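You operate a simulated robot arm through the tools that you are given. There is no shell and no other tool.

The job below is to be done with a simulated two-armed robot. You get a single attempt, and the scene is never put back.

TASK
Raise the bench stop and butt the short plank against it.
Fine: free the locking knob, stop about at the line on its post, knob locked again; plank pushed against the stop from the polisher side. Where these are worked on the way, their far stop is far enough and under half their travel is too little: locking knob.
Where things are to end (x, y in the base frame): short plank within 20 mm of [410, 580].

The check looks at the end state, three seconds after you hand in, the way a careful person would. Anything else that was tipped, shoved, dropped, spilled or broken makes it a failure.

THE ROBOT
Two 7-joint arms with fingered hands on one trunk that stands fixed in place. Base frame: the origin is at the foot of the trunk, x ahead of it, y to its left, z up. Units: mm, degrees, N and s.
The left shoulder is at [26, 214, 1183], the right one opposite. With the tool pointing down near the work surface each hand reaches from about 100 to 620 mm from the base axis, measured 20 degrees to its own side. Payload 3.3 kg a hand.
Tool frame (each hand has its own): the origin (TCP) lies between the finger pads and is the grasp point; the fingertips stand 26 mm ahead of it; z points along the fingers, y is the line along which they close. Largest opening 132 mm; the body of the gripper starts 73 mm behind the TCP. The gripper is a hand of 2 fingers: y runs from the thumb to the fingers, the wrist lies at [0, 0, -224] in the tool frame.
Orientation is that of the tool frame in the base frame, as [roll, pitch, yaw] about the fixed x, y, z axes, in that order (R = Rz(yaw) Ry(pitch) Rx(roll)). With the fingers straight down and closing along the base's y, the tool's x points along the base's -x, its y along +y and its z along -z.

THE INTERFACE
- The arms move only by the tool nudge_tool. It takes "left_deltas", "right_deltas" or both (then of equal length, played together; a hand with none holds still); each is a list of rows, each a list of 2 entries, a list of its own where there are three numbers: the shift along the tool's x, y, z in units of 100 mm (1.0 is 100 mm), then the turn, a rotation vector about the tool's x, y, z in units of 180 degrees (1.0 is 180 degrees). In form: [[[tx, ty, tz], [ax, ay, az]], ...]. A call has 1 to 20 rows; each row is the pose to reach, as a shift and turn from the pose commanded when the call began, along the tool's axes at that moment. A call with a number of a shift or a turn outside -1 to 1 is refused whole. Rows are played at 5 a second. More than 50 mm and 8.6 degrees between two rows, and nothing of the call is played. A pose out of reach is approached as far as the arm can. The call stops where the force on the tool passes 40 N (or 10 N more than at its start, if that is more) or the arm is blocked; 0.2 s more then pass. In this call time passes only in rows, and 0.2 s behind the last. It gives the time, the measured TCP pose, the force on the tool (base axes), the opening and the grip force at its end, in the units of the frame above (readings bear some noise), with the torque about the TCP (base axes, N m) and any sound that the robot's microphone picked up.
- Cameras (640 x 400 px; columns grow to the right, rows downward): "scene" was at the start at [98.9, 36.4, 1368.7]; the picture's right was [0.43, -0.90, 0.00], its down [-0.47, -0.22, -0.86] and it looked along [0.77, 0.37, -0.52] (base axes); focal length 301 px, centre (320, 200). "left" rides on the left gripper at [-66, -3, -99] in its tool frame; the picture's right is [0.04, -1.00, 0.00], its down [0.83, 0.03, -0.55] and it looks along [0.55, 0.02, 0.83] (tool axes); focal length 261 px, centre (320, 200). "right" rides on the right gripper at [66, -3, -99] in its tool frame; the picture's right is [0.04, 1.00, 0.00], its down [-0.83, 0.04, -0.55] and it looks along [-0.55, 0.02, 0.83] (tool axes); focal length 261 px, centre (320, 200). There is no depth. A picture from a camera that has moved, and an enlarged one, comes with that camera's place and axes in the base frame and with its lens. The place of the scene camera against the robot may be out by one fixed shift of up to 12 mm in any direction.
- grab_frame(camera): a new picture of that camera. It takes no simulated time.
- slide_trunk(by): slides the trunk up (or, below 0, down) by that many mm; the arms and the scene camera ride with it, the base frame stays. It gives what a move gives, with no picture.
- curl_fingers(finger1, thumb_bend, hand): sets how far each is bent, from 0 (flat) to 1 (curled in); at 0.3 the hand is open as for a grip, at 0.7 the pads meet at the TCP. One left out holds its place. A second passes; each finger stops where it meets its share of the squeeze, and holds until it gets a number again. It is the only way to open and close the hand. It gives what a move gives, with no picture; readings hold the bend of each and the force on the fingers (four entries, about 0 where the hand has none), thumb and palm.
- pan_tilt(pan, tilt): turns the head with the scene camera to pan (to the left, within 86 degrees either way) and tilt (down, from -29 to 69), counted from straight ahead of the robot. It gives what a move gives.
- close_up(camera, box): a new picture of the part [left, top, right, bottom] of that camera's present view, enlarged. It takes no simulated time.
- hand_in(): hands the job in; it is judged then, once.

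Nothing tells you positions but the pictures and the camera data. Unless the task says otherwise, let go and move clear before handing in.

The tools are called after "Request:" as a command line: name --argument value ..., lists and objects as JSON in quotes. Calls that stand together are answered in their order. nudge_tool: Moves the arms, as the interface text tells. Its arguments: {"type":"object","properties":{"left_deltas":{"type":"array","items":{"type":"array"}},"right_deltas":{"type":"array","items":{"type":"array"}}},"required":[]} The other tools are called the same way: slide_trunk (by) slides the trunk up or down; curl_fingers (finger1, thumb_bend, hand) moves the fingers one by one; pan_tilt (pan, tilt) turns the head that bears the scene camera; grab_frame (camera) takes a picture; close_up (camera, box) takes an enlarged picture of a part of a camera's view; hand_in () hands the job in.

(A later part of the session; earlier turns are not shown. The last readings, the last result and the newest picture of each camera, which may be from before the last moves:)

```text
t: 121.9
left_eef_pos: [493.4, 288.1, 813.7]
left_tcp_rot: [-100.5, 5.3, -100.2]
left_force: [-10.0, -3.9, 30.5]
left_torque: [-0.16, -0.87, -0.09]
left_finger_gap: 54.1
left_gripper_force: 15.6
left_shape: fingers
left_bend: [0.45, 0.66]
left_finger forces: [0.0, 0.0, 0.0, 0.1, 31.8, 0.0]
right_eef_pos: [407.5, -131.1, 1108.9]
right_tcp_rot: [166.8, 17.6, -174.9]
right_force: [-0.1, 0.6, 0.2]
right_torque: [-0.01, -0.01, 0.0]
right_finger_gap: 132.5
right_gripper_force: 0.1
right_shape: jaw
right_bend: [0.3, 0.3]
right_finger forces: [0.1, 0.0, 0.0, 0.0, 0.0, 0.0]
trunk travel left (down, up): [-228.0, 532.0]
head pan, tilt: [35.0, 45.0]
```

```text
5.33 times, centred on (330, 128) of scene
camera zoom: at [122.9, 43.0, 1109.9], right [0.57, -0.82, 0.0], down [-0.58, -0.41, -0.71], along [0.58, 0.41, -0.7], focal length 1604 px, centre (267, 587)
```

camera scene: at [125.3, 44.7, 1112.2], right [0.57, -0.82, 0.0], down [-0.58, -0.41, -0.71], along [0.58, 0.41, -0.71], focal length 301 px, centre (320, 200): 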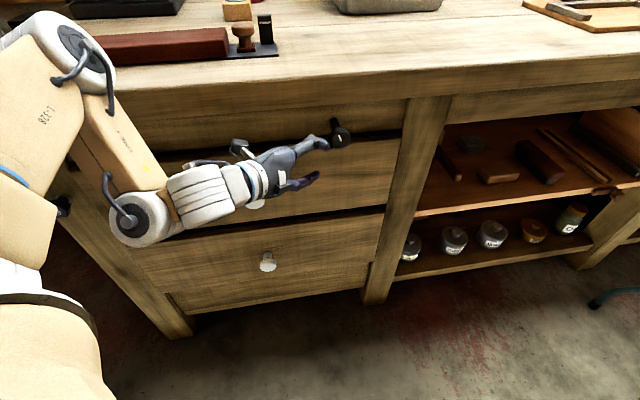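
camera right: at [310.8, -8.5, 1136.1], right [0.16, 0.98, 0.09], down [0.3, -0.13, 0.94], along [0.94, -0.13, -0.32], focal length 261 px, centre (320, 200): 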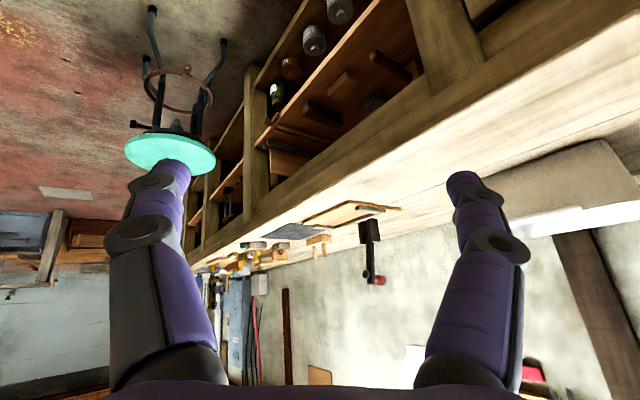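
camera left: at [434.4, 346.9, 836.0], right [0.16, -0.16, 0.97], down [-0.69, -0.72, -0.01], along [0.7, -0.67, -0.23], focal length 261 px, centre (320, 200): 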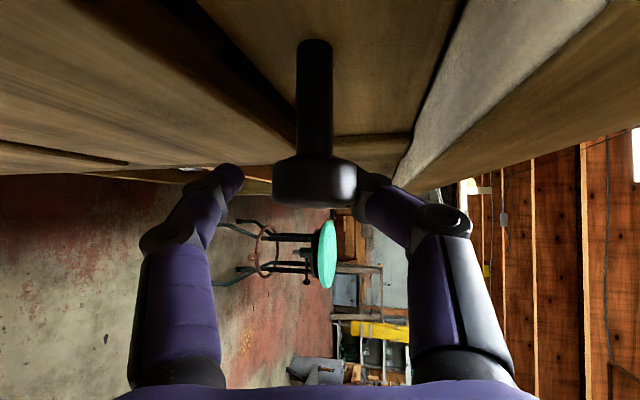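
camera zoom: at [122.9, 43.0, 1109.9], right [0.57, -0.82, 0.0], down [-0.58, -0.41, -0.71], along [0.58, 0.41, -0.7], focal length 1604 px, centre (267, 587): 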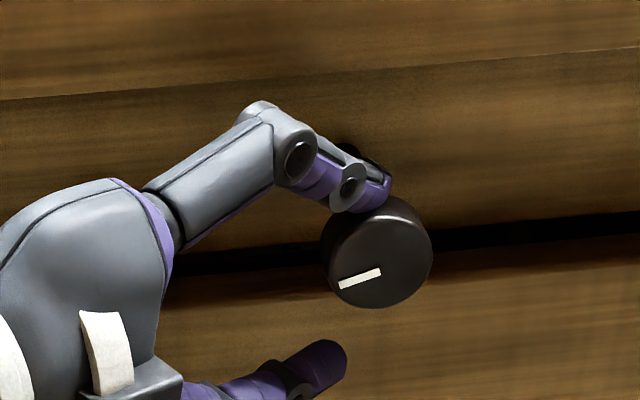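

It works: the mark swung counter-clockwise from 12 o'clock to about 8 o'clock. I'll lift the thumb, return, and repeat to find the end of travel.

Request:
curl_fingers --hand "left" --thumb_bend 0.5

Request:
close_up --camera "scene" --box '[310, 100, 380, 150]'

Request:
nudge_tool --left_deltas '[[[0.043, -0.015, 0.06], [0, 0, 0]], [[0.086, -0.031, 0.119], [0, 0, 0]], [[0.128, -0.046, 0.179], [0, 0, 0]], [[0.171, -0.062, 0.238], [0, 0, 0]]]'

Request:
curl_fingers --hand "left" --thumb_bend 0.8

Request:
nudge_tool --left_deltas '[[[-0.043, 0.015, -0.06], [0, 0, 0]], [[-0.086, 0.031, -0.119], [0, 0, 0]], [[-0.128, 0.046, -0.179], [0, 0, 0]], [[-0.171, 0.062, -0.238], [0, 0, 0]]]'

Request:
close_up --camera "scene" --box '[310, 100, 380, 150]'

```text
t: 122.9
left_eef_pos: [497.7, 289.6, 807.9]
left_tcp_rot: [-101.0, 5.3, -100.3]
left_force: [0.2, -0.6, 0.2]
left_torque: [0.0, 0.01, 0.02]
left_finger_gap: 74.5
left_gripper_force: 0.0
left_shape: fingers
left_bend: [0.45, 0.5]
left_finger forces: [0.0, 0.0, 0.1, 0.0, 0.1, 0.0]
right_eef_pos: [411.2, -130.4, 1108.4]
right_tcp_rot: [166.9, 17.4, -175.0]
right_force: [-0.2, 0.0, 0.1]
right_torque: [-0.01, -0.02, -0.01]
right_finger_gap: 131.9
right_gripper_force: 0.0
right_shape: jaw
right_bend: [0.3, 0.3]
right_finger forces: [0.0, 0.0, 0.1, 0.1, 0.0, 0.0]
trunk travel left (down, up): [-228.0, 532.0]
head pan, tilt: [35.0, 45.0]
```

```text
8.00 times, centred on (345, 125) of scene
camera zoom: at [126.6, 44.1, 1109.1], right [0.57, -0.82, 0.0], down [-0.58, -0.41, -0.71], along [0.58, 0.41, -0.71], focal length 2406 px, centre (120, 800)
```

zoom: 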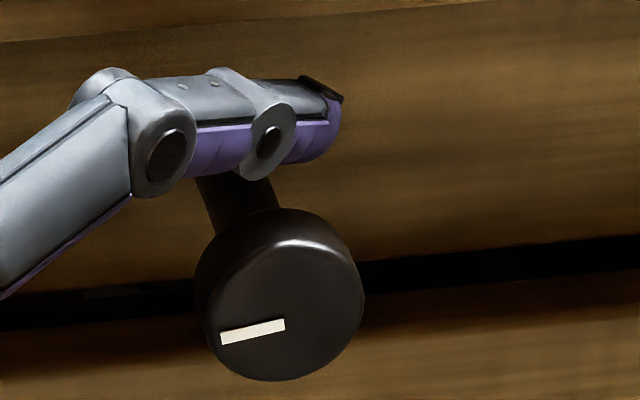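

```text
t: 123.9
left_eef_pos: [518.7, 267.9, 807.6]
left_tcp_rot: [-101.0, 5.4, -100.4]
left_force: [0.0, 0.4, -0.5]
left_torque: [0.0, 0.04, 0.03]
left_finger_gap: 74.3
left_gripper_force: 0.0
left_shape: fingers
left_bend: [0.45, 0.5]
left_finger forces: [0.0, 0.0, 0.0, 0.0, 0.1, 0.0]
right_eef_pos: [411.6, -130.9, 1108.6]
right_tcp_rot: [166.9, 17.4, -175.0]
right_force: [0.7, -0.5, -0.3]
right_torque: [-0.01, 0.01, -0.02]
right_finger_gap: 132.1
right_gripper_force: 0.1
right_shape: jaw
right_bend: [0.3, 0.3]
right_finger forces: [0.1, 0.0, 0.1, 0.1, 0.0, 0.0]
trunk travel left (down, up): [-228.0, 532.0]
head pan, tilt: [35.0, 45.0]
```

```text
t: 124.9
left_eef_pos: [518.8, 266.9, 810.4]
left_tcp_rot: [-100.9, 5.2, -100.4]
left_force: [15.8, -5.3, 11.8]
left_torque: [0.02, 0.04, -0.05]
left_finger_gap: 42.8
left_gripper_force: 9.4
left_shape: fingers
left_bend: [0.45, 0.71]
left_finger forces: [0.0, 0.0, 0.1, 0.0, 18.9, 0.0]
right_eef_pos: [411.3, -131.8, 1107.5]
right_tcp_rot: [166.7, 17.3, -175.0]
right_force: [0.8, 0.0, 0.0]
right_torque: [0.04, 0.02, -0.01]
right_finger_gap: 132.0
right_gripper_force: 0.1
right_shape: jaw
right_bend: [0.3, 0.3]
right_finger forces: [0.0, 0.0, 0.1, 0.0, 0.0, 0.1]
trunk travel left (down, up): [-228.0, 532.0]
head pan, tilt: [35.0, 45.0]
```

```text
t: 125.9
left_eef_pos: [497.3, 286.8, 813.0]
left_tcp_rot: [-100.7, 5.3, -100.5]
left_force: [13.4, -14.4, 21.8]
left_torque: [0.05, -0.32, -0.22]
left_finger_gap: 56.7
left_gripper_force: 12.0
left_shape: fingers
left_bend: [0.45, 0.65]
left_finger forces: [0.1, 0.0, 0.1, 0.1, 23.7, 0.0]
right_eef_pos: [409.9, -132.5, 1107.9]
right_tcp_rot: [166.7, 17.3, -175.0]
right_force: [-0.2, -0.4, 0.1]
right_torque: [0.01, 0.01, 0.02]
right_finger_gap: 131.8
right_gripper_force: 0.0
right_shape: jaw
right_bend: [0.3, 0.3]
right_finger forces: [0.0, 0.1, 0.1, 0.0, 0.1, 0.0]
trunk travel left (down, up): [-228.0, 532.0]
head pan, tilt: [35.0, 45.0]
```

```text
8.00 times, centred on (345, 125) of scene
camera zoom: at [126.3, 41.8, 1109.3], right [0.57, -0.82, 0.0], down [-0.58, -0.4, -0.71], along [0.58, 0.41, -0.71], focal length 2406 px, centre (120, 800)
```

zoom: 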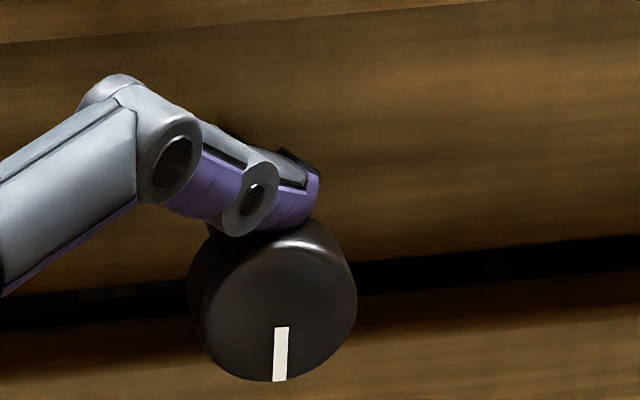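

Now the mark points to 6 o'clock, half a turn, and the drag resistance rose at the end. I'll repeat once more to see if this is the stop.

Request:
curl_fingers --hand "left" --thumb_bend 0.5

Request:
close_up --camera "scene" --box '[310, 100, 380, 150]'

Request:
nudge_tool --left_deltas '[[[0.043, -0.015, 0.06], [0, 0, 0]], [[0.086, -0.031, 0.119], [0, 0, 0]], [[0.128, -0.046, 0.179], [0, 0, 0]], [[0.171, -0.062, 0.238], [0, 0, 0]]]'

Request:
curl_fingers --hand "left" --thumb_bend 0.8

Request:
nudge_tool --left_deltas '[[[-0.043, 0.015, -0.06], [0, 0, 0]], [[-0.086, 0.031, -0.119], [0, 0, 0]], [[-0.128, 0.046, -0.179], [0, 0, 0]], [[-0.171, 0.062, -0.238], [0, 0, 0]]]'

Request:
curl_fingers --hand "left" --thumb_bend 0.5

Request:
close_up --camera "scene" --box '[310, 100, 380, 150]'

```text
t: 126.9
left_eef_pos: [496.1, 288.5, 810.1]
left_tcp_rot: [-101.0, 5.2, -100.3]
left_force: [0.5, 0.1, -0.2]
left_torque: [-0.02, 0.03, 0.02]
left_finger_gap: 74.4
left_gripper_force: 0.2
left_shape: fingers
left_bend: [0.45, 0.5]
left_finger forces: [0.0, 0.0, 0.0, 0.0, 0.0, 0.0]
right_eef_pos: [411.2, -131.2, 1107.5]
right_tcp_rot: [166.9, 17.4, -175.1]
right_force: [0.8, -0.5, 0.2]
right_torque: [-0.03, 0.01, 0.01]
right_finger_gap: 132.0
right_gripper_force: 0.0
right_shape: jaw
right_bend: [0.3, 0.3]
right_finger forces: [0.0, 0.0, 0.0, 0.0, 0.1, 0.0]
trunk travel left (down, up): [-228.0, 532.0]
head pan, tilt: [35.0, 45.0]
```

```text
8.00 times, centred on (345, 125) of scene
camera zoom: at [126.6, 44.1, 1109.1], right [0.57, -0.82, 0.0], down [-0.58, -0.41, -0.71], along [0.58, 0.41, -0.71], focal length 2406 px, centre (120, 800)
```

zoom: 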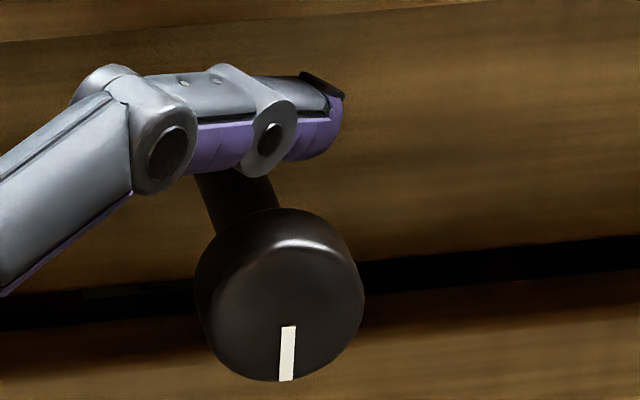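

```text
t: 127.9
left_eef_pos: [517.7, 271.0, 807.0]
left_tcp_rot: [-101.0, 5.3, -100.3]
left_force: [1.2, 0.1, 0.2]
left_torque: [-0.02, 0.01, 0.0]
left_finger_gap: 74.3
left_gripper_force: 0.0
left_shape: fingers
left_bend: [0.45, 0.5]
left_finger forces: [0.0, 0.0, 0.0, 0.1, 0.1, 0.0]
right_eef_pos: [411.8, -130.9, 1109.0]
right_tcp_rot: [166.9, 17.4, -175.0]
right_force: [-0.2, 0.4, 0.1]
right_torque: [0.04, -0.02, 0.0]
right_finger_gap: 132.1
right_gripper_force: 0.0
right_shape: jaw
right_bend: [0.3, 0.3]
right_finger forces: [0.0, 0.1, 0.1, 0.1, 0.0, 0.1]
trunk travel left (down, up): [-228.0, 532.0]
head pan, tilt: [35.0, 45.0]
```

```text
t: 128.9
left_eef_pos: [519.4, 268.4, 809.1]
left_tcp_rot: [-100.9, 5.3, -100.4]
left_force: [15.2, -5.8, 13.0]
left_torque: [0.06, -0.01, -0.03]
left_finger_gap: 44.1
left_gripper_force: 9.7
left_shape: fingers
left_bend: [0.45, 0.67]
left_finger forces: [0.0, 0.1, 0.1, 0.1, 19.8, 0.0]
right_eef_pos: [411.6, -131.6, 1109.1]
right_tcp_rot: [166.8, 17.3, -174.9]
right_force: [-0.3, -0.3, 0.5]
right_torque: [0.01, 0.01, -0.02]
right_finger_gap: 131.7
right_gripper_force: 0.0
right_shape: jaw
right_bend: [0.3, 0.3]
right_finger forces: [0.1, 0.1, 0.0, 0.0, 0.0, 0.0]
trunk travel left (down, up): [-228.0, 532.0]
head pan, tilt: [35.0, 45.0]
```

```text
t: 129.7
left_eef_pos: [507.9, 275.3, 813.8]
left_tcp_rot: [-100.4, 5.2, -101.2]
left_force: [22.8, -17.9, 10.6]
left_torque: [0.1, -0.01, -0.28]
left_finger_gap: 49.7
left_gripper_force: 12.7
left_shape: fingers
left_bend: [0.45, 0.66]
left_finger forces: [0.0, 0.1, 0.0, 0.0, 26.8, 0.0]
right_eef_pos: [413.7, -132.6, 1108.2]
right_tcp_rot: [166.8, 17.3, -175.0]
right_force: [0.2, 0.2, 0.5]
right_torque: [-0.01, 0.02, -0.01]
right_finger_gap: 132.0
right_gripper_force: 0.0
right_shape: jaw
right_bend: [0.3, 0.3]
right_finger forces: [0.0, 0.0, 0.0, 0.0, 0.0, 0.0]
trunk travel left (down, up): [-228.0, 532.0]
head pan, tilt: [35.0, 45.0]
stopped in row 3 (left hand): the force on the tool passed its limit at 41 N (the readings are from after the stop); the commanded pose is now the measured one
```

```text
t: 130.7
left_eef_pos: [506.9, 278.2, 810.2]
left_tcp_rot: [-100.8, 5.3, -100.8]
left_force: [0.5, 1.3, -0.7]
left_torque: [0.0, -0.02, 0.03]
left_finger_gap: 74.5
left_gripper_force: 0.0
left_shape: fingers
left_bend: [0.45, 0.5]
left_finger forces: [0.1, 0.0, 0.1, 0.1, 0.1, 0.1]
right_eef_pos: [412.2, -130.7, 1108.8]
right_tcp_rot: [166.8, 17.4, -174.9]
right_force: [0.6, 0.2, -0.8]
right_torque: [-0.01, -0.02, 0.0]
right_finger_gap: 131.7
right_gripper_force: 0.0
right_shape: jaw
right_bend: [0.3, 0.3]
right_finger forces: [0.0, 0.1, 0.0, 0.1, 0.0, 0.0]
trunk travel left (down, up): [-228.0, 532.0]
head pan, tilt: [35.0, 45.0]
```

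```text
8.00 times, centred on (345, 125) of scene
camera zoom: at [126.6, 44.1, 1109.1], right [0.57, -0.82, 0.0], down [-0.58, -0.41, -0.71], along [0.58, 0.41, -0.71], focal length 2406 px, centre (120, 800)
```

zoom: 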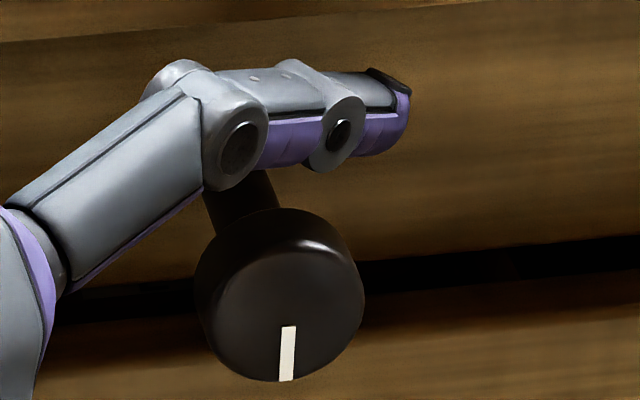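

That's the far stop: the knob is fully turned (180°) and should be free. Now I'll slide the left hand sideways off the knob to the left.

Request:
nudge_tool --left_deltas '[[[-0.085, 0.03, -0.12], [0, 0, 0]], [[-0.17, 0.06, -0.235], [0, 0, 0]], [[-0.255, 0.09, -0.35], [0, 0, 0]], [[-0.34, 0.125, -0.47], [0, 0, 0]]]'

Request:
grab_frame --camera "scene"

Request:
grab_frame --camera "left"

```text
t: 131.7
left_eef_pos: [466.9, 320.2, 808.7]
left_tcp_rot: [-100.9, 5.3, -100.9]
left_force: [-0.1, 0.5, -0.2]
left_torque: [0.05, -0.04, 0.0]
left_finger_gap: 74.6
left_gripper_force: 0.1
left_shape: fingers
left_bend: [0.45, 0.5]
left_finger forces: [0.0, 0.1, 0.0, 0.1, 0.1, 0.0]
right_eef_pos: [410.2, -130.6, 1108.3]
right_tcp_rot: [166.9, 17.4, -175.0]
right_force: [0.8, 0.1, 0.0]
right_torque: [-0.02, -0.01, -0.02]
right_finger_gap: 131.9
right_gripper_force: 0.1
right_shape: jaw
right_bend: [0.3, 0.3]
right_finger forces: [0.0, 0.0, 0.0, 0.0, 0.1, 0.0]
trunk travel left (down, up): [-228.0, 532.0]
head pan, tilt: [35.0, 45.0]
```

```text
taken
camera scene: at [126.4, 44.2, 1109.2], right [0.57, -0.82, 0.0], down [-0.58, -0.41, -0.71], along [0.58, 0.41, -0.71], focal length 301 px, centre (320, 200)
```

scene: 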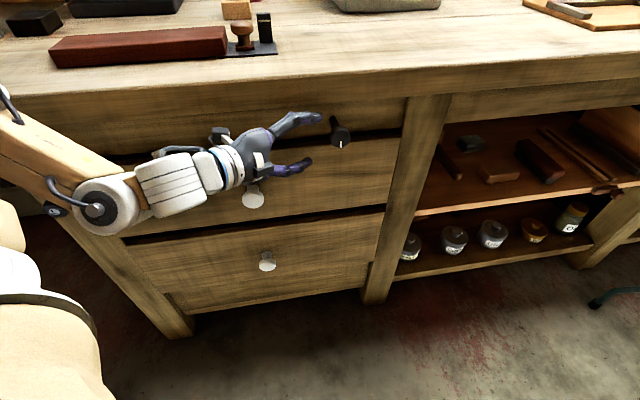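

```text
taken
camera left: at [384.0, 400.7, 835.9], right [0.16, -0.16, 0.97], down [-0.7, -0.72, -0.01], along [0.7, -0.68, -0.23], focal length 261 px, centre (320, 200)
```

left: 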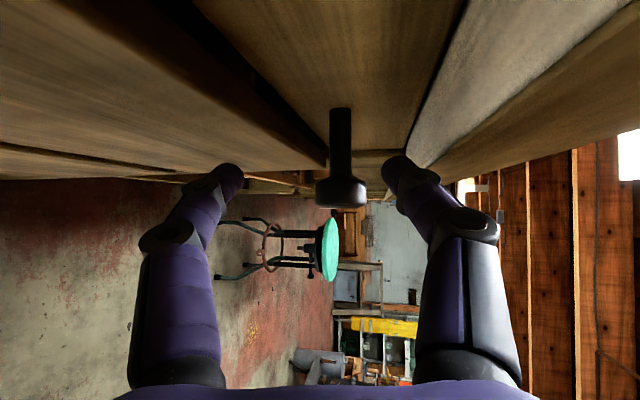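

Clear of the knob. Now I'll draw the hand straight back from the bench.

Request:
nudge_tool --left_deltas '[[[0.16, 0.01, -0.12], [0, 0, 0]], [[0.33, 0.01, -0.23], [0, 0, 0]], [[0.49, 0.02, -0.35], [0, 0, 0]]]'

```text
t: 132.5
left_eef_pos: [470.2, 308.7, 799.3]
left_tcp_rot: [-100.7, 5.4, -100.9]
left_force: [0.2, -0.6, -0.8]
left_torque: [-0.03, -0.03, -0.01]
left_finger_gap: 74.8
left_gripper_force: 0.1
left_shape: fingers
left_bend: [0.45, 0.5]
left_finger forces: [0.1, 0.0, 0.0, 0.0, 0.0, 0.1]
left hand out of reach, approached as far as the arm can: row 1, 2, 3
right_eef_pos: [411.0, -129.8, 1108.5]
right_tcp_rot: [166.9, 17.4, -175.1]
right_force: [-0.1, -0.7, -0.3]
right_torque: [0.0, -0.02, -0.01]
right_finger_gap: 132.2
right_gripper_force: 0.0
right_shape: jaw
right_bend: [0.3, 0.3]
right_finger forces: [0.0, 0.0, 0.0, 0.1, 0.0, 0.0]
trunk travel left (down, up): [-228.0, 532.0]
head pan, tilt: [35.0, 45.0]
```

The fully folded arm can't draw straight back. Instead I'll swing the hand away from the bench by yawing about its own wrist.

Request:
slide_trunk --by 1

Request:
nudge_tool --left_deltas '[[[0.25, -0.01, -0.02], [0.0034, 0.0362, 0.007]], [[0.5, -0.03, -0.07], [0.0069, 0.0724, 0.0141]], [[0.75, -0.05, -0.13], [0.0103, 0.1086, 0.0211]]]'

Request:
grab_frame --camera "scene"

```text
t: 133.0
left_eef_pos: [469.5, 308.3, 801.7]
left_tcp_rot: [-100.8, 5.2, -100.8]
left_force: [0.7, -0.5, -0.2]
left_torque: [-0.03, 0.01, -0.01]
left_finger_gap: 74.7
left_gripper_force: 0.1
left_shape: fingers
left_bend: [0.45, 0.5]
left_finger forces: [0.0, 0.0, 0.0, 0.0, 0.0, 0.0]
right_eef_pos: [411.8, -130.4, 1109.6]
right_tcp_rot: [166.8, 17.3, -175.1]
right_force: [-0.1, 0.0, 0.7]
right_torque: [-0.02, 0.0, 0.0]
right_finger_gap: 132.2
right_gripper_force: 0.1
right_shape: jaw
right_bend: [0.3, 0.3]
right_finger forces: [0.0, 0.0, 0.1, 0.0, 0.0, 0.1]
trunk travel left (down, up): [-229.0, 531.0]
head pan, tilt: [35.0, 45.0]
```

```text
t: 133.8
left_eef_pos: [443.9, 236.1, 801.1]
left_tcp_rot: [-100.7, 5.3, -121.0]
left_force: [0.5, 1.3, -0.3]
left_torque: [-0.02, 0.0, 0.03]
left_finger_gap: 74.3
left_gripper_force: 0.1
left_shape: fingers
left_bend: [0.45, 0.5]
left_finger forces: [0.0, 0.0, 0.1, 0.0, 0.0, 0.0]
right_eef_pos: [412.1, -129.8, 1108.4]
right_tcp_rot: [166.9, 17.4, -175.1]
right_force: [-0.5, 0.0, -0.4]
right_torque: [0.01, 0.0, -0.01]
right_finger_gap: 132.2
right_gripper_force: 0.1
right_shape: jaw
right_bend: [0.3, 0.3]
right_finger forces: [0.1, 0.0, 0.0, 0.0, 0.0, 0.0]
trunk travel left (down, up): [-229.0, 531.0]
head pan, tilt: [35.0, 45.0]
```

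```text
taken
camera scene: at [126.3, 44.0, 1110.2], right [0.57, -0.82, 0.0], down [-0.58, -0.41, -0.71], along [0.58, 0.41, -0.71], focal length 301 px, centre (320, 200)
```

scene: 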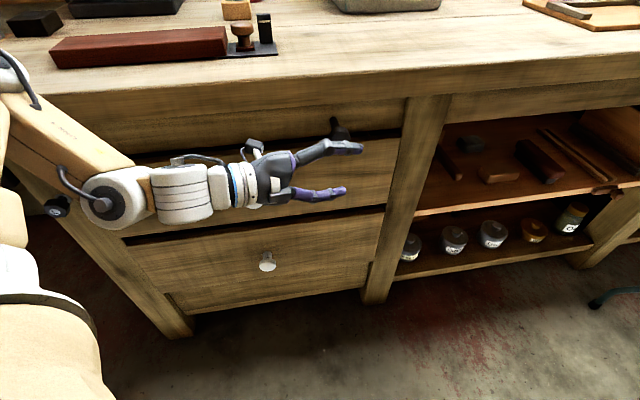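

The hand is well clear of the bench. I'll raise the trunk and turn the left hand back to its neutral forward-down pose, on the way to the stop.

Request:
slide_trunk --by 372

Request:
nudge_tool --left_deltas '[[[-0.03, 0.04, -0.065], [-0.0276, 0.0077, 0.035]], [[-0.06, 0.08, -0.13], [-0.0552, 0.0154, 0.07]], [[-0.09, 0.115, -0.19], [-0.0828, 0.0231, 0.105]], [[-0.12, 0.155, -0.26], [-0.1104, 0.0308, 0.14]], [[-0.15, 0.19, -0.32], [-0.138, 0.0385, 0.175]], [[-0.18, 0.23, -0.39], [-0.1655, 0.0461, 0.21]], [[-0.21, 0.27, -0.45], [-0.1931, 0.0538, 0.245]], [[-0.24, 0.31, -0.52], [-0.2207, 0.0615, 0.28]], [[-0.27, 0.35, -0.58], [-0.2483, 0.0692, 0.315]], [[-0.3, 0.385, -0.646], [-0.2759, 0.0769, 0.35]]]'

```text
t: 137.4
left_eef_pos: [443.3, 237.4, 1174.0]
left_tcp_rot: [-100.8, 5.4, -120.9]
left_force: [-0.6, 0.3, 0.6]
left_torque: [-0.01, 0.02, 0.02]
left_finger_gap: 74.6
left_gripper_force: 0.0
left_shape: fingers
left_bend: [0.45, 0.5]
left_finger forces: [0.0, 0.0, 0.0, 0.0, 0.0, 0.0]
right_eef_pos: [407.3, -130.2, 1484.2]
right_tcp_rot: [166.8, 18.0, -175.1]
right_force: [-0.8, -0.6, -0.4]
right_torque: [-0.01, 0.0, 0.01]
right_finger_gap: 132.1
right_gripper_force: 0.1
right_shape: jaw
right_bend: [0.3, 0.3]
right_finger forces: [0.1, 0.0, 0.0, 0.0, 0.0, 0.0]
trunk travel left (down, up): [-601.0, 159.0]
head pan, tilt: [35.0, 45.0]
```

```text
t: 139.6
left_eef_pos: [398.9, 299.9, 1149.5]
left_tcp_rot: [179.8, 36.8, 179.9]
left_force: [-0.4, -0.3, -0.2]
left_torque: [0.02, 0.02, -0.01]
left_finger_gap: 74.9
left_gripper_force: 0.1
left_shape: fingers
left_bend: [0.45, 0.5]
left_finger forces: [0.1, 0.1, 0.0, 0.0, 0.1, 0.1]
right_eef_pos: [407.1, -130.3, 1483.9]
right_tcp_rot: [166.8, 18.2, -175.2]
right_force: [-0.6, -0.2, 0.1]
right_torque: [0.02, -0.01, 0.0]
right_finger_gap: 132.0
right_gripper_force: 0.1
right_shape: jaw
right_bend: [0.3, 0.3]
right_finger forces: [0.0, 0.0, 0.1, 0.1, 0.0, 0.0]
trunk travel left (down, up): [-601.0, 159.0]
head pan, tilt: [35.0, 45.0]
```

Back in the neutral pose. Now out over the bench and rolled so the fingers will close front-to-back over the mushroom.

Request:
nudge_tool --left_deltas '[[[-0.16, 0.23, 0.12], [0, 0, 0]], [[-0.32, 0.47, 0.24], [0, 0, 0]], [[-0.48, 0.7, 0.36], [0, 0, 0]]]'

Request:
nudge_tool --left_deltas '[[[0, 0.11, 0.06], [-0.0091, 0.0156, 0.0356]], [[0, 0.23, 0.13], [-0.0181, 0.0312, 0.0711]], [[0, 0.34, 0.19], [-0.0272, 0.0467, 0.1067]], [[0, 0.45, 0.25], [-0.0363, 0.0623, 0.1423]], [[0, 0.56, 0.31], [-0.0453, 0.0779, 0.1778]], [[0, 0.67, 0.37], [-0.0544, 0.0935, 0.2134]], [[0, 0.79, 0.44], [-0.0634, 0.109, 0.2489]], [[0, 0.9, 0.5], [-0.0725, 0.1246, 0.2845]]]'

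Request:
grab_frame --camera "left"

```text
t: 140.4
left_eef_pos: [460.3, 372.0, 1153.0]
left_tcp_rot: [179.9, 36.8, -179.8]
left_force: [-0.4, 0.1, -0.5]
left_torque: [0.02, -0.02, 0.02]
left_finger_gap: 74.5
left_gripper_force: 0.2
left_shape: fingers
left_bend: [0.45, 0.5]
left_finger forces: [0.1, 0.0, 0.1, 0.0, 0.0, 0.0]
right_eef_pos: [407.4, -129.5, 1483.3]
right_tcp_rot: [166.9, 18.1, -175.0]
right_force: [0.4, -0.3, 0.1]
right_torque: [0.03, 0.04, -0.02]
right_finger_gap: 131.9
right_gripper_force: 0.0
right_shape: jaw
right_bend: [0.3, 0.3]
right_finger forces: [0.0, 0.0, 0.1, 0.0, 0.0, 0.0]
trunk travel left (down, up): [-601.0, 159.0]
head pan, tilt: [35.0, 45.0]
```

```text
t: 142.2
left_eef_pos: [489.2, 462.2, 1110.7]
left_tcp_rot: [150.0, -0.3, 134.8]
left_force: [-0.3, -0.5, -0.4]
left_torque: [0.02, 0.01, -0.01]
left_finger_gap: 74.6
left_gripper_force: 0.1
left_shape: fingers
left_bend: [0.45, 0.5]
left_finger forces: [0.1, 0.0, 0.0, 0.0, 0.0, 0.1]
right_eef_pos: [406.2, -131.6, 1484.0]
right_tcp_rot: [166.8, 18.1, -175.1]
right_force: [-0.1, -0.7, 0.6]
right_torque: [0.01, 0.0, 0.0]
right_finger_gap: 131.7
right_gripper_force: 0.0
right_shape: jaw
right_bend: [0.3, 0.3]
right_finger forces: [0.0, 0.0, 0.0, 0.1, 0.1, 0.1]
trunk travel left (down, up): [-601.0, 159.0]
head pan, tilt: [35.0, 45.0]
```

```text
taken
camera left: at [497.9, 378.8, 1194.2], right [-0.64, -0.58, -0.5], down [-0.76, 0.42, 0.5], along [-0.08, 0.7, -0.71], focal length 261 px, centre (320, 200)
```

left: 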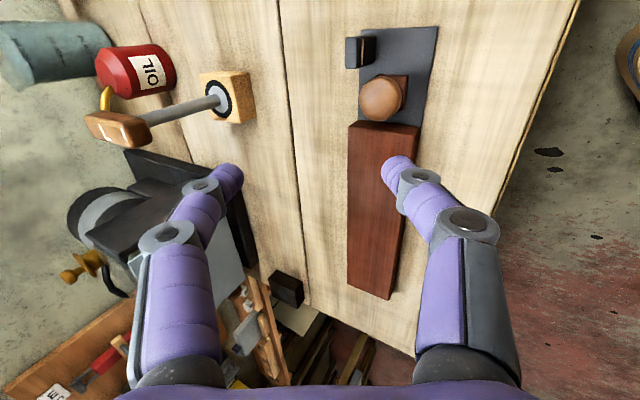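

The left hand is fully in position above the stop. I'll narrow the fingers a little and come down toward the mushroom.

Request:
curl_fingers --hand "left" --finger1 0.5 --thumb_bend 0.5

Request:
nudge_tool --left_deltas '[[[-0.015, -0.065, 0.235], [0, 0, 0]], [[-0.03, -0.13, 0.47], [0, 0, 0]], [[-0.045, -0.195, 0.705], [0, 0, 0]], [[-0.055, -0.27, 0.94], [0, 0, 0]]]'

Request:
grab_frame --camera "left"

Request:
pan_tilt --pan 45 --tilt 45

Request:
grab_frame --camera "scene"

```text
t: 143.2
left_eef_pos: [487.7, 461.9, 1110.6]
left_tcp_rot: [150.0, -0.2, 134.8]
left_force: [-0.5, -0.6, -0.6]
left_torque: [0.02, 0.01, 0.03]
left_finger_gap: 66.9
left_gripper_force: 0.2
left_shape: fingers
left_bend: [0.5, 0.5]
left_finger forces: [0.0, 0.0, 0.1, 0.0, 0.0, 0.0]
right_eef_pos: [407.6, -130.7, 1485.4]
right_tcp_rot: [166.9, 18.1, -175.1]
right_force: [-0.6, 0.2, -1.1]
right_torque: [0.0, 0.01, 0.0]
right_finger_gap: 132.4
right_gripper_force: 0.0
right_shape: jaw
right_bend: [0.3, 0.3]
right_finger forces: [0.0, 0.0, 0.1, 0.0, 0.1, 0.0]
trunk travel left (down, up): [-601.0, 159.0]
head pan, tilt: [35.0, 45.0]
```

```text
t: 144.2
left_eef_pos: [500.2, 472.3, 1015.7]
left_tcp_rot: [149.9, 0.1, 134.9]
left_force: [0.3, -0.3, -0.3]
left_torque: [-0.03, 0.02, -0.01]
left_finger_gap: 66.6
left_gripper_force: 0.1
left_shape: fingers
left_bend: [0.5, 0.5]
left_finger forces: [0.0, 0.0, 0.0, 0.0, 0.1, 0.0]
left hand out of reach, approached as far as the arm can: row 3, 4
right_eef_pos: [407.1, -129.4, 1483.8]
right_tcp_rot: [166.8, 18.1, -175.1]
right_force: [1.0, -0.8, -0.1]
right_torque: [-0.03, -0.01, 0.02]
right_finger_gap: 131.9
right_gripper_force: 0.1
right_shape: jaw
right_bend: [0.3, 0.3]
right_finger forces: [0.0, 0.0, 0.0, 0.1, 0.0, 0.0]
trunk travel left (down, up): [-601.0, 159.0]
head pan, tilt: [35.0, 45.0]
```

```text
taken
camera left: at [510.2, 389.0, 1099.9], right [-0.64, -0.58, -0.5], down [-0.76, 0.41, 0.49], along [-0.08, 0.7, -0.71], focal length 261 px, centre (320, 200)
```

left: 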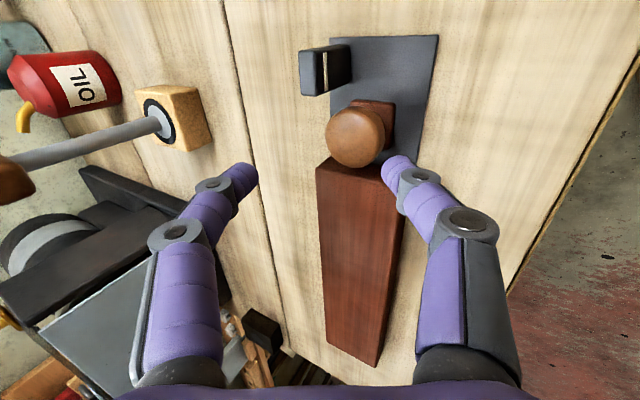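

```text
t: 144.9
left_eef_pos: [500.1, 473.3, 1016.3]
left_tcp_rot: [149.7, 0.2, 135.1]
left_force: [-0.2, -0.8, 0.9]
left_torque: [-0.01, -0.01, -0.01]
left_finger_gap: 66.7
left_gripper_force: 0.0
left_shape: fingers
left_bend: [0.5, 0.5]
left_finger forces: [0.0, 0.0, 0.0, 0.1, 0.0, 0.1]
right_eef_pos: [407.5, -130.1, 1484.2]
right_tcp_rot: [166.8, 18.0, -175.2]
right_force: [-0.5, 0.1, -0.3]
right_torque: [-0.01, 0.02, 0.03]
right_finger_gap: 132.3
right_gripper_force: 0.1
right_shape: jaw
right_bend: [0.3, 0.3]
right_finger forces: [0.0, 0.0, 0.1, 0.0, 0.0, 0.1]
trunk travel left (down, up): [-601.0, 159.0]
head pan, tilt: [45.0, 45.0]
```

```text
taken
camera scene: at [67.9, 54.8, 1485.2], right [0.71, -0.71, 0.0], down [-0.5, -0.5, -0.71], along [0.5, 0.5, -0.71], focal length 301 px, centre (320, 200)
```

scene: 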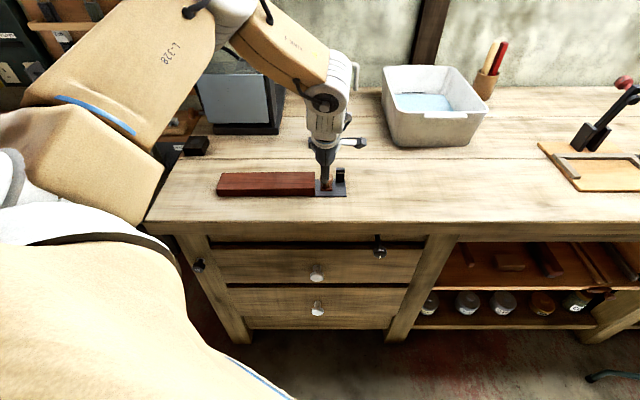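

I'm almost over it. Lowering the trunk brings the hand down and gives slack; I'll go down 45 mm and check.

Request:
slide_trunk --by -30

Request:
grab_frame --camera "left"

Request:
close_up --camera "scene" --box '[280, 120, 380, 220]'

```text
t: 145.6
left_eef_pos: [499.8, 472.4, 985.7]
left_tcp_rot: [149.9, 0.1, 135.1]
left_force: [-0.1, 0.5, -0.3]
left_torque: [-0.01, -0.02, -0.01]
left_finger_gap: 67.0
left_gripper_force: 0.0
left_shape: fingers
left_bend: [0.5, 0.5]
left_finger forces: [0.0, 0.0, 0.0, 0.0, 0.0, 0.0]
right_eef_pos: [407.0, -131.1, 1453.7]
right_tcp_rot: [166.8, 18.0, -175.1]
right_force: [-0.6, -0.4, -0.1]
right_torque: [0.01, 0.03, -0.03]
right_finger_gap: 131.9
right_gripper_force: 0.1
right_shape: jaw
right_bend: [0.3, 0.3]
right_finger forces: [0.0, 0.1, 0.1, 0.0, 0.0, 0.0]
trunk travel left (down, up): [-571.0, 189.0]
head pan, tilt: [45.0, 45.0]
```

```text
taken
camera left: at [509.8, 388.4, 1070.6], right [-0.64, -0.58, -0.5], down [-0.76, 0.41, 0.49], along [-0.08, 0.7, -0.71], focal length 261 px, centre (320, 200)
```

left: 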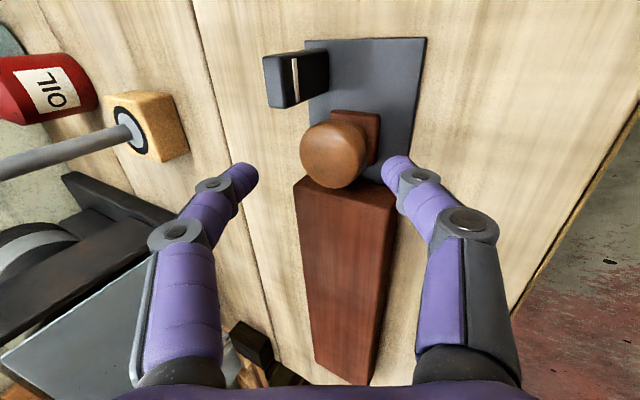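

```text
4.00 times, centred on (330, 170) of scene
camera zoom: at [68.5, 54.8, 1455.1], right [0.71, -0.71, 0.0], down [-0.5, -0.5, -0.71], along [0.5, 0.5, -0.71], focal length 1203 px, centre (280, 320)
```

zoom: 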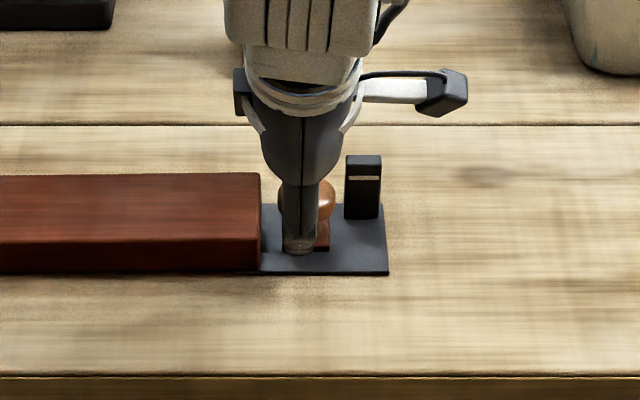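

The cap is about 8 mm to the right, 7 mm toward the front and 34 mm ahead of the grasp point. I'll resync and move so the finger pads sit around it.

Request:
slide_trunk --by -8

Request:
nudge_tool --left_deltas '[[[-0.04, -0.02, 0.06], [0, 0, 0]], [[-0.079, -0.035, 0.12], [0, 0, 0]]]'

Request:
grab_frame --camera "left"

```text
t: 146.2
left_eef_pos: [500.7, 471.3, 978.6]
left_tcp_rot: [149.9, 0.0, 134.9]
left_force: [0.6, 0.4, -0.9]
left_torque: [0.0, -0.01, 0.02]
left_finger_gap: 66.6
left_gripper_force: 0.1
left_shape: fingers
left_bend: [0.5, 0.5]
left_finger forces: [0.0, 0.1, 0.1, 0.0, 0.0, 0.1]
right_eef_pos: [407.3, -129.1, 1446.1]
right_tcp_rot: [166.7, 18.1, -175.2]
right_force: [0.7, -0.4, -0.1]
right_torque: [-0.02, -0.03, 0.03]
right_finger_gap: 131.8
right_gripper_force: 0.0
right_shape: jaw
right_bend: [0.3, 0.3]
right_finger forces: [0.0, 0.0, 0.0, 0.0, 0.1, 0.0]
trunk travel left (down, up): [-563.0, 197.0]
head pan, tilt: [45.0, 45.0]
```

```text
t: 146.8
left_eef_pos: [501.6, 468.9, 970.7]
left_tcp_rot: [149.8, 0.0, 135.0]
left_force: [0.1, -0.2, -0.5]
left_torque: [0.0, -0.04, 0.01]
left_finger_gap: 66.7
left_gripper_force: 0.0
left_shape: fingers
left_bend: [0.5, 0.5]
left_finger forces: [0.0, 0.0, 0.0, 0.0, 0.0, 0.0]
left hand out of reach, approached as far as the arm can: row 2
right_eef_pos: [406.6, -130.0, 1446.0]
right_tcp_rot: [166.7, 18.1, -175.1]
right_force: [-0.1, -1.2, 0.3]
right_torque: [0.0, -0.01, 0.01]
right_finger_gap: 131.9
right_gripper_force: 0.1
right_shape: jaw
right_bend: [0.3, 0.3]
right_finger forces: [0.0, 0.0, 0.0, 0.1, 0.0, 0.1]
trunk travel left (down, up): [-563.0, 197.0]
head pan, tilt: [45.0, 45.0]
```

```text
taken
camera left: at [510.9, 385.9, 1054.3], right [-0.64, -0.58, -0.5], down [-0.77, 0.41, 0.49], along [-0.08, 0.7, -0.71], focal length 261 px, centre (320, 200)
```

left: 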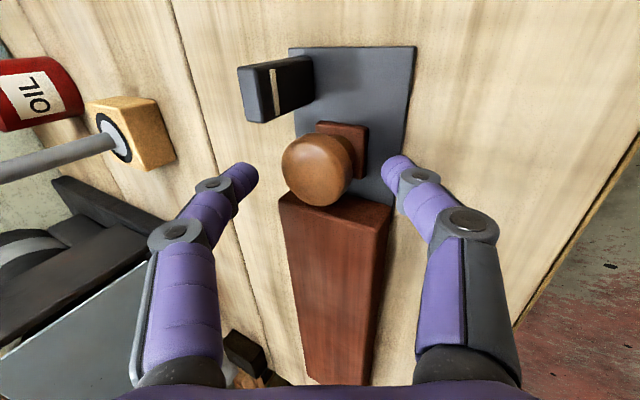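

The cap is now centred between the fingertips. I'll lower 6 mm more with the trunk and close gently.

Request:
slide_trunk --by -6

Request:
curl_fingers --hand "left" --finger1 0.64 --thumb_bend 0.64

Request:
grab_frame --camera "left"

Request:
close_up --camera "scene" --box '[280, 120, 380, 220]'

```text
t: 147.4
left_eef_pos: [502.0, 467.4, 966.5]
left_tcp_rot: [149.7, 0.2, 135.0]
left_force: [-7.0, -4.3, 18.1]
left_torque: [-0.46, 0.61, -0.06]
left_finger_gap: 63.9
left_gripper_force: 10.1
left_shape: fingers
left_bend: [0.5, 0.51]
left_finger forces: [0.1, 0.0, 0.0, 0.0, 20.0, 0.0]
right_eef_pos: [405.4, -132.5, 1440.4]
right_tcp_rot: [166.7, 18.3, -175.1]
right_force: [-0.3, -0.3, -0.4]
right_torque: [0.04, -0.03, 0.0]
right_finger_gap: 132.2
right_gripper_force: 0.1
right_shape: jaw
right_bend: [0.3, 0.3]
right_finger forces: [0.1, 0.0, 0.0, 0.0, 0.1, 0.0]
trunk travel left (down, up): [-557.0, 203.0]
head pan, tilt: [45.0, 45.0]
```

```text
t: 148.4
left_eef_pos: [501.1, 467.7, 965.6]
left_tcp_rot: [149.7, 0.0, 135.0]
left_force: [-9.1, -10.7, 9.1]
left_torque: [-0.7, 0.64, 0.07]
left_finger_gap: 51.1
left_gripper_force: 15.0
left_shape: fingers
left_bend: [0.57, 0.59]
left_finger forces: [5.2, 0.0, 0.0, 0.1, 24.9, 0.1]
right_eef_pos: [405.3, -132.8, 1440.2]
right_tcp_rot: [166.8, 18.1, -175.2]
right_force: [-0.1, -0.1, 0.1]
right_torque: [-0.01, -0.03, 0.0]
right_finger_gap: 132.0
right_gripper_force: 0.0
right_shape: jaw
right_bend: [0.3, 0.3]
right_finger forces: [0.1, 0.0, 0.0, 0.0, 0.1, 0.0]
trunk travel left (down, up): [-557.0, 203.0]
head pan, tilt: [45.0, 45.0]
```

```text
taken
camera left: at [509.9, 384.4, 1049.6], right [-0.64, -0.58, -0.5], down [-0.77, 0.41, 0.49], along [-0.08, 0.7, -0.71], focal length 261 px, centre (320, 200)
```

left: 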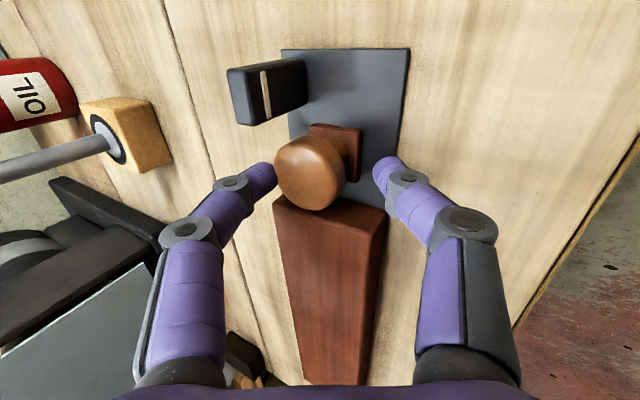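

```text
4.00 times, centred on (330, 170) of scene
camera zoom: at [67.4, 52.7, 1441.3], right [0.71, -0.71, 0.0], down [-0.5, -0.5, -0.71], along [0.5, 0.5, -0.71], focal length 1203 px, centre (280, 320)
```

zoom: 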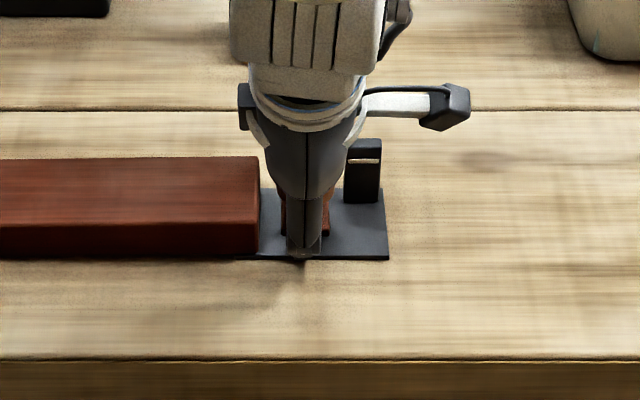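

The front thumb tip is touching the plate, so I'm a touch low. I'll raise 8 mm and close again.

Request:
slide_trunk --by 9

Request:
curl_fingers --hand "left" --finger1 0.64 --thumb_bend 0.64

Request:
grab_frame --camera "left"

Request:
close_up --camera "scene" --box '[280, 120, 380, 220]'

```text
t: 148.9
left_eef_pos: [502.9, 470.9, 973.5]
left_tcp_rot: [149.6, 0.1, 135.1]
left_force: [0.8, 1.3, -1.8]
left_torque: [0.09, -0.07, 0.0]
left_finger_gap: 31.7
left_gripper_force: 3.8
left_shape: fingers
left_bend: [0.6, 0.62]
left_finger forces: [3.7, 0.1, 0.0, 0.0, 3.4, 0.1]
right_eef_pos: [408.6, -130.0, 1448.9]
right_tcp_rot: [166.8, 18.1, -175.1]
right_force: [-1.6, -0.3, -0.3]
right_torque: [-0.01, 0.0, -0.02]
right_finger_gap: 132.1
right_gripper_force: 0.0
right_shape: jaw
right_bend: [0.3, 0.3]
right_finger forces: [0.1, 0.1, 0.1, 0.0, 0.1, 0.0]
trunk travel left (down, up): [-566.0, 194.0]
head pan, tilt: [45.0, 45.0]
```

```text
t: 149.9
left_eef_pos: [500.7, 469.9, 973.2]
left_tcp_rot: [149.8, 0.1, 135.1]
left_force: [1.5, 3.2, -0.2]
left_torque: [0.08, -0.02, 0.05]
left_finger_gap: 31.6
left_gripper_force: 3.4
left_shape: fingers
left_bend: [0.6, 0.62]
left_finger forces: [3.9, 0.0, 0.1, 0.1, 3.0, 0.0]
right_eef_pos: [407.0, -130.0, 1449.9]
right_tcp_rot: [166.8, 18.0, -175.2]
right_force: [0.2, -0.7, -0.2]
right_torque: [0.01, 0.01, 0.02]
right_finger_gap: 131.8
right_gripper_force: 0.1
right_shape: jaw
right_bend: [0.3, 0.3]
right_finger forces: [0.0, 0.1, 0.0, 0.0, 0.1, 0.0]
trunk travel left (down, up): [-566.0, 194.0]
head pan, tilt: [45.0, 45.0]
```

```text
taken
camera left: at [511.2, 386.9, 1057.2], right [-0.64, -0.58, -0.5], down [-0.77, 0.41, 0.49], along [-0.08, 0.7, -0.71], focal length 261 px, centre (320, 200)
```

left: 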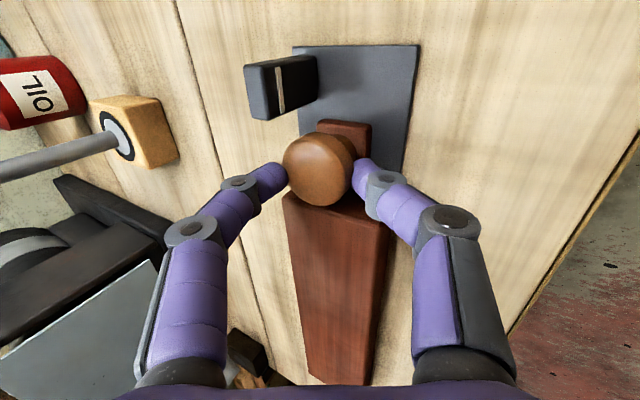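

```text
4.00 times, centred on (330, 170) of scene
camera zoom: at [69.2, 55.4, 1450.1], right [0.71, -0.71, 0.0], down [-0.5, -0.5, -0.71], along [0.5, 0.5, -0.71], focal length 1203 px, centre (280, 320)
```

zoom: 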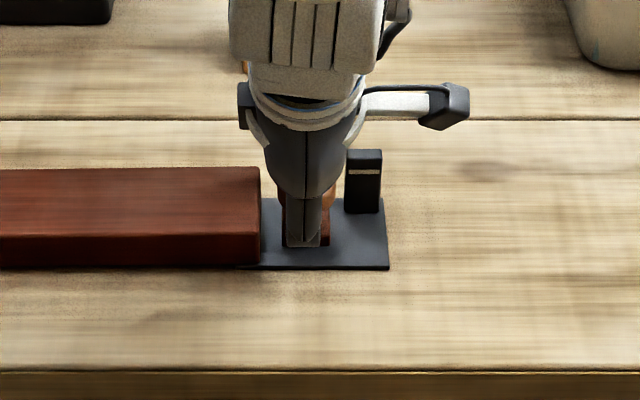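

Both fingers hold the cap. I'll squeeze a bit more and lift 10 mm with the trunk to see whether the stop comes up.

Request:
curl_fingers --hand "left" --finger1 0.72 --thumb_bend 0.72

Request:
slide_trunk --by 10

Request:
grab_frame --camera "left"

Request:
close_up --camera "scene" --box '[300, 130, 360, 190]'

```text
t: 150.9
left_eef_pos: [502.3, 469.4, 972.4]
left_tcp_rot: [149.8, 0.1, 135.1]
left_force: [-2.3, 1.6, -0.8]
left_torque: [0.2, -0.08, 0.03]
left_finger_gap: 29.8
left_gripper_force: 11.1
left_shape: fingers
left_bend: [0.63, 0.65]
left_finger forces: [10.6, 0.0, 0.1, 0.1, 12.5, 0.1]
right_eef_pos: [407.6, -130.7, 1448.6]
right_tcp_rot: [166.9, 18.1, -175.1]
right_force: [-1.1, 0.9, 0.0]
right_torque: [0.02, 0.0, -0.01]
right_finger_gap: 131.9
right_gripper_force: 0.1
right_shape: jaw
right_bend: [0.3, 0.3]
right_finger forces: [0.0, 0.1, 0.0, 0.0, 0.0, 0.0]
trunk travel left (down, up): [-566.0, 194.0]
head pan, tilt: [45.0, 45.0]
```

```text
t: 151.5
left_eef_pos: [501.3, 469.4, 983.7]
left_tcp_rot: [149.9, 0.3, 134.9]
left_force: [-2.0, 1.2, 0.0]
left_torque: [0.18, -0.13, 0.05]
left_finger_gap: 29.7
left_gripper_force: 11.7
left_shape: fingers
left_bend: [0.63, 0.65]
left_finger forces: [11.6, 0.1, 0.0, 0.1, 12.3, 0.1]
right_eef_pos: [406.8, -129.5, 1459.8]
right_tcp_rot: [166.7, 18.0, -175.1]
right_force: [0.3, 0.3, 0.0]
right_torque: [-0.03, 0.0, -0.01]
right_finger_gap: 132.2
right_gripper_force: 0.1
right_shape: jaw
right_bend: [0.3, 0.3]
right_finger forces: [0.1, 0.0, 0.0, 0.0, 0.0, 0.0]
trunk travel left (down, up): [-576.0, 184.0]
head pan, tilt: [45.0, 45.0]
```

```text
taken
camera left: at [510.8, 386.6, 1068.1], right [-0.64, -0.58, -0.5], down [-0.77, 0.41, 0.49], along [-0.08, 0.7, -0.71], focal length 261 px, centre (320, 200)
```

left: 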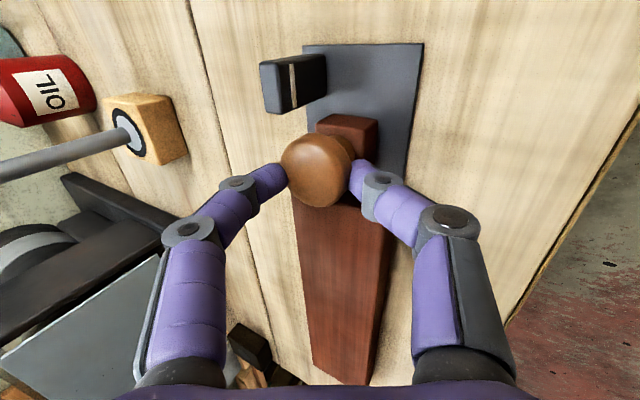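

```text
6.67 times, centred on (330, 160) of scene
camera zoom: at [68.4, 54.9, 1460.2], right [0.71, -0.71, 0.0], down [-0.5, -0.5, -0.71], along [0.5, 0.5, -0.71], focal length 2005 px, centre (253, 467)
```

zoom: 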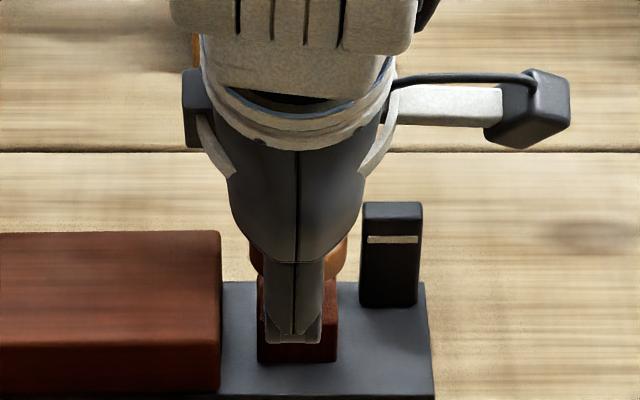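

The stop is rising freely, so the knob was the right one. I'll look closely at the block's top against the post's line.

Request:
close_up --camera "scene" --box '[322, 152, 358, 188]'

Request:
close_up --camera "left" --box '[240, 30, 440, 155]'

```text
11.11 times, centred on (340, 170) of scene
camera zoom: at [68.4, 54.9, 1460.2], right [0.71, -0.71, 0.0], down [-0.5, -0.5, -0.71], along [0.5, 0.5, -0.71], focal length 3342 px, centre (98, 533)
```

zoom: 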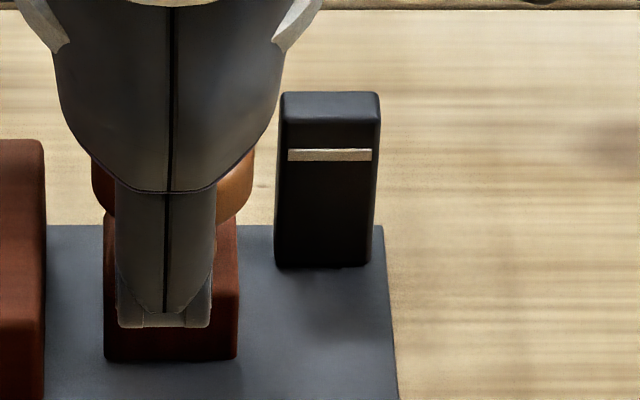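

```text
3.20 times, centred on (340, 92) of left
camera zoom: at [510.8, 386.6, 1068.1], right [-0.64, -0.58, -0.5], down [-0.77, 0.41, 0.49], along [-0.08, 0.7, -0.71], focal length 834 px, centre (256, 544)
```

zoom: 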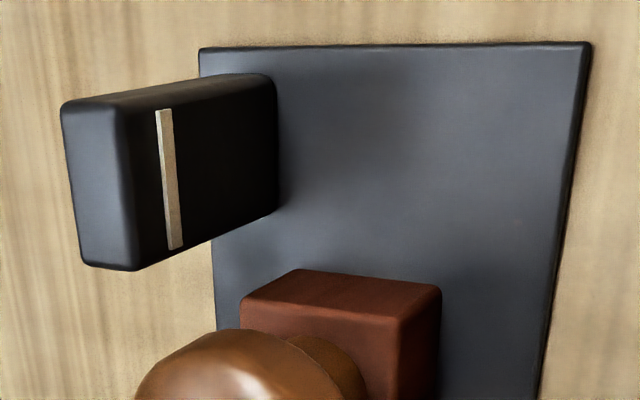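

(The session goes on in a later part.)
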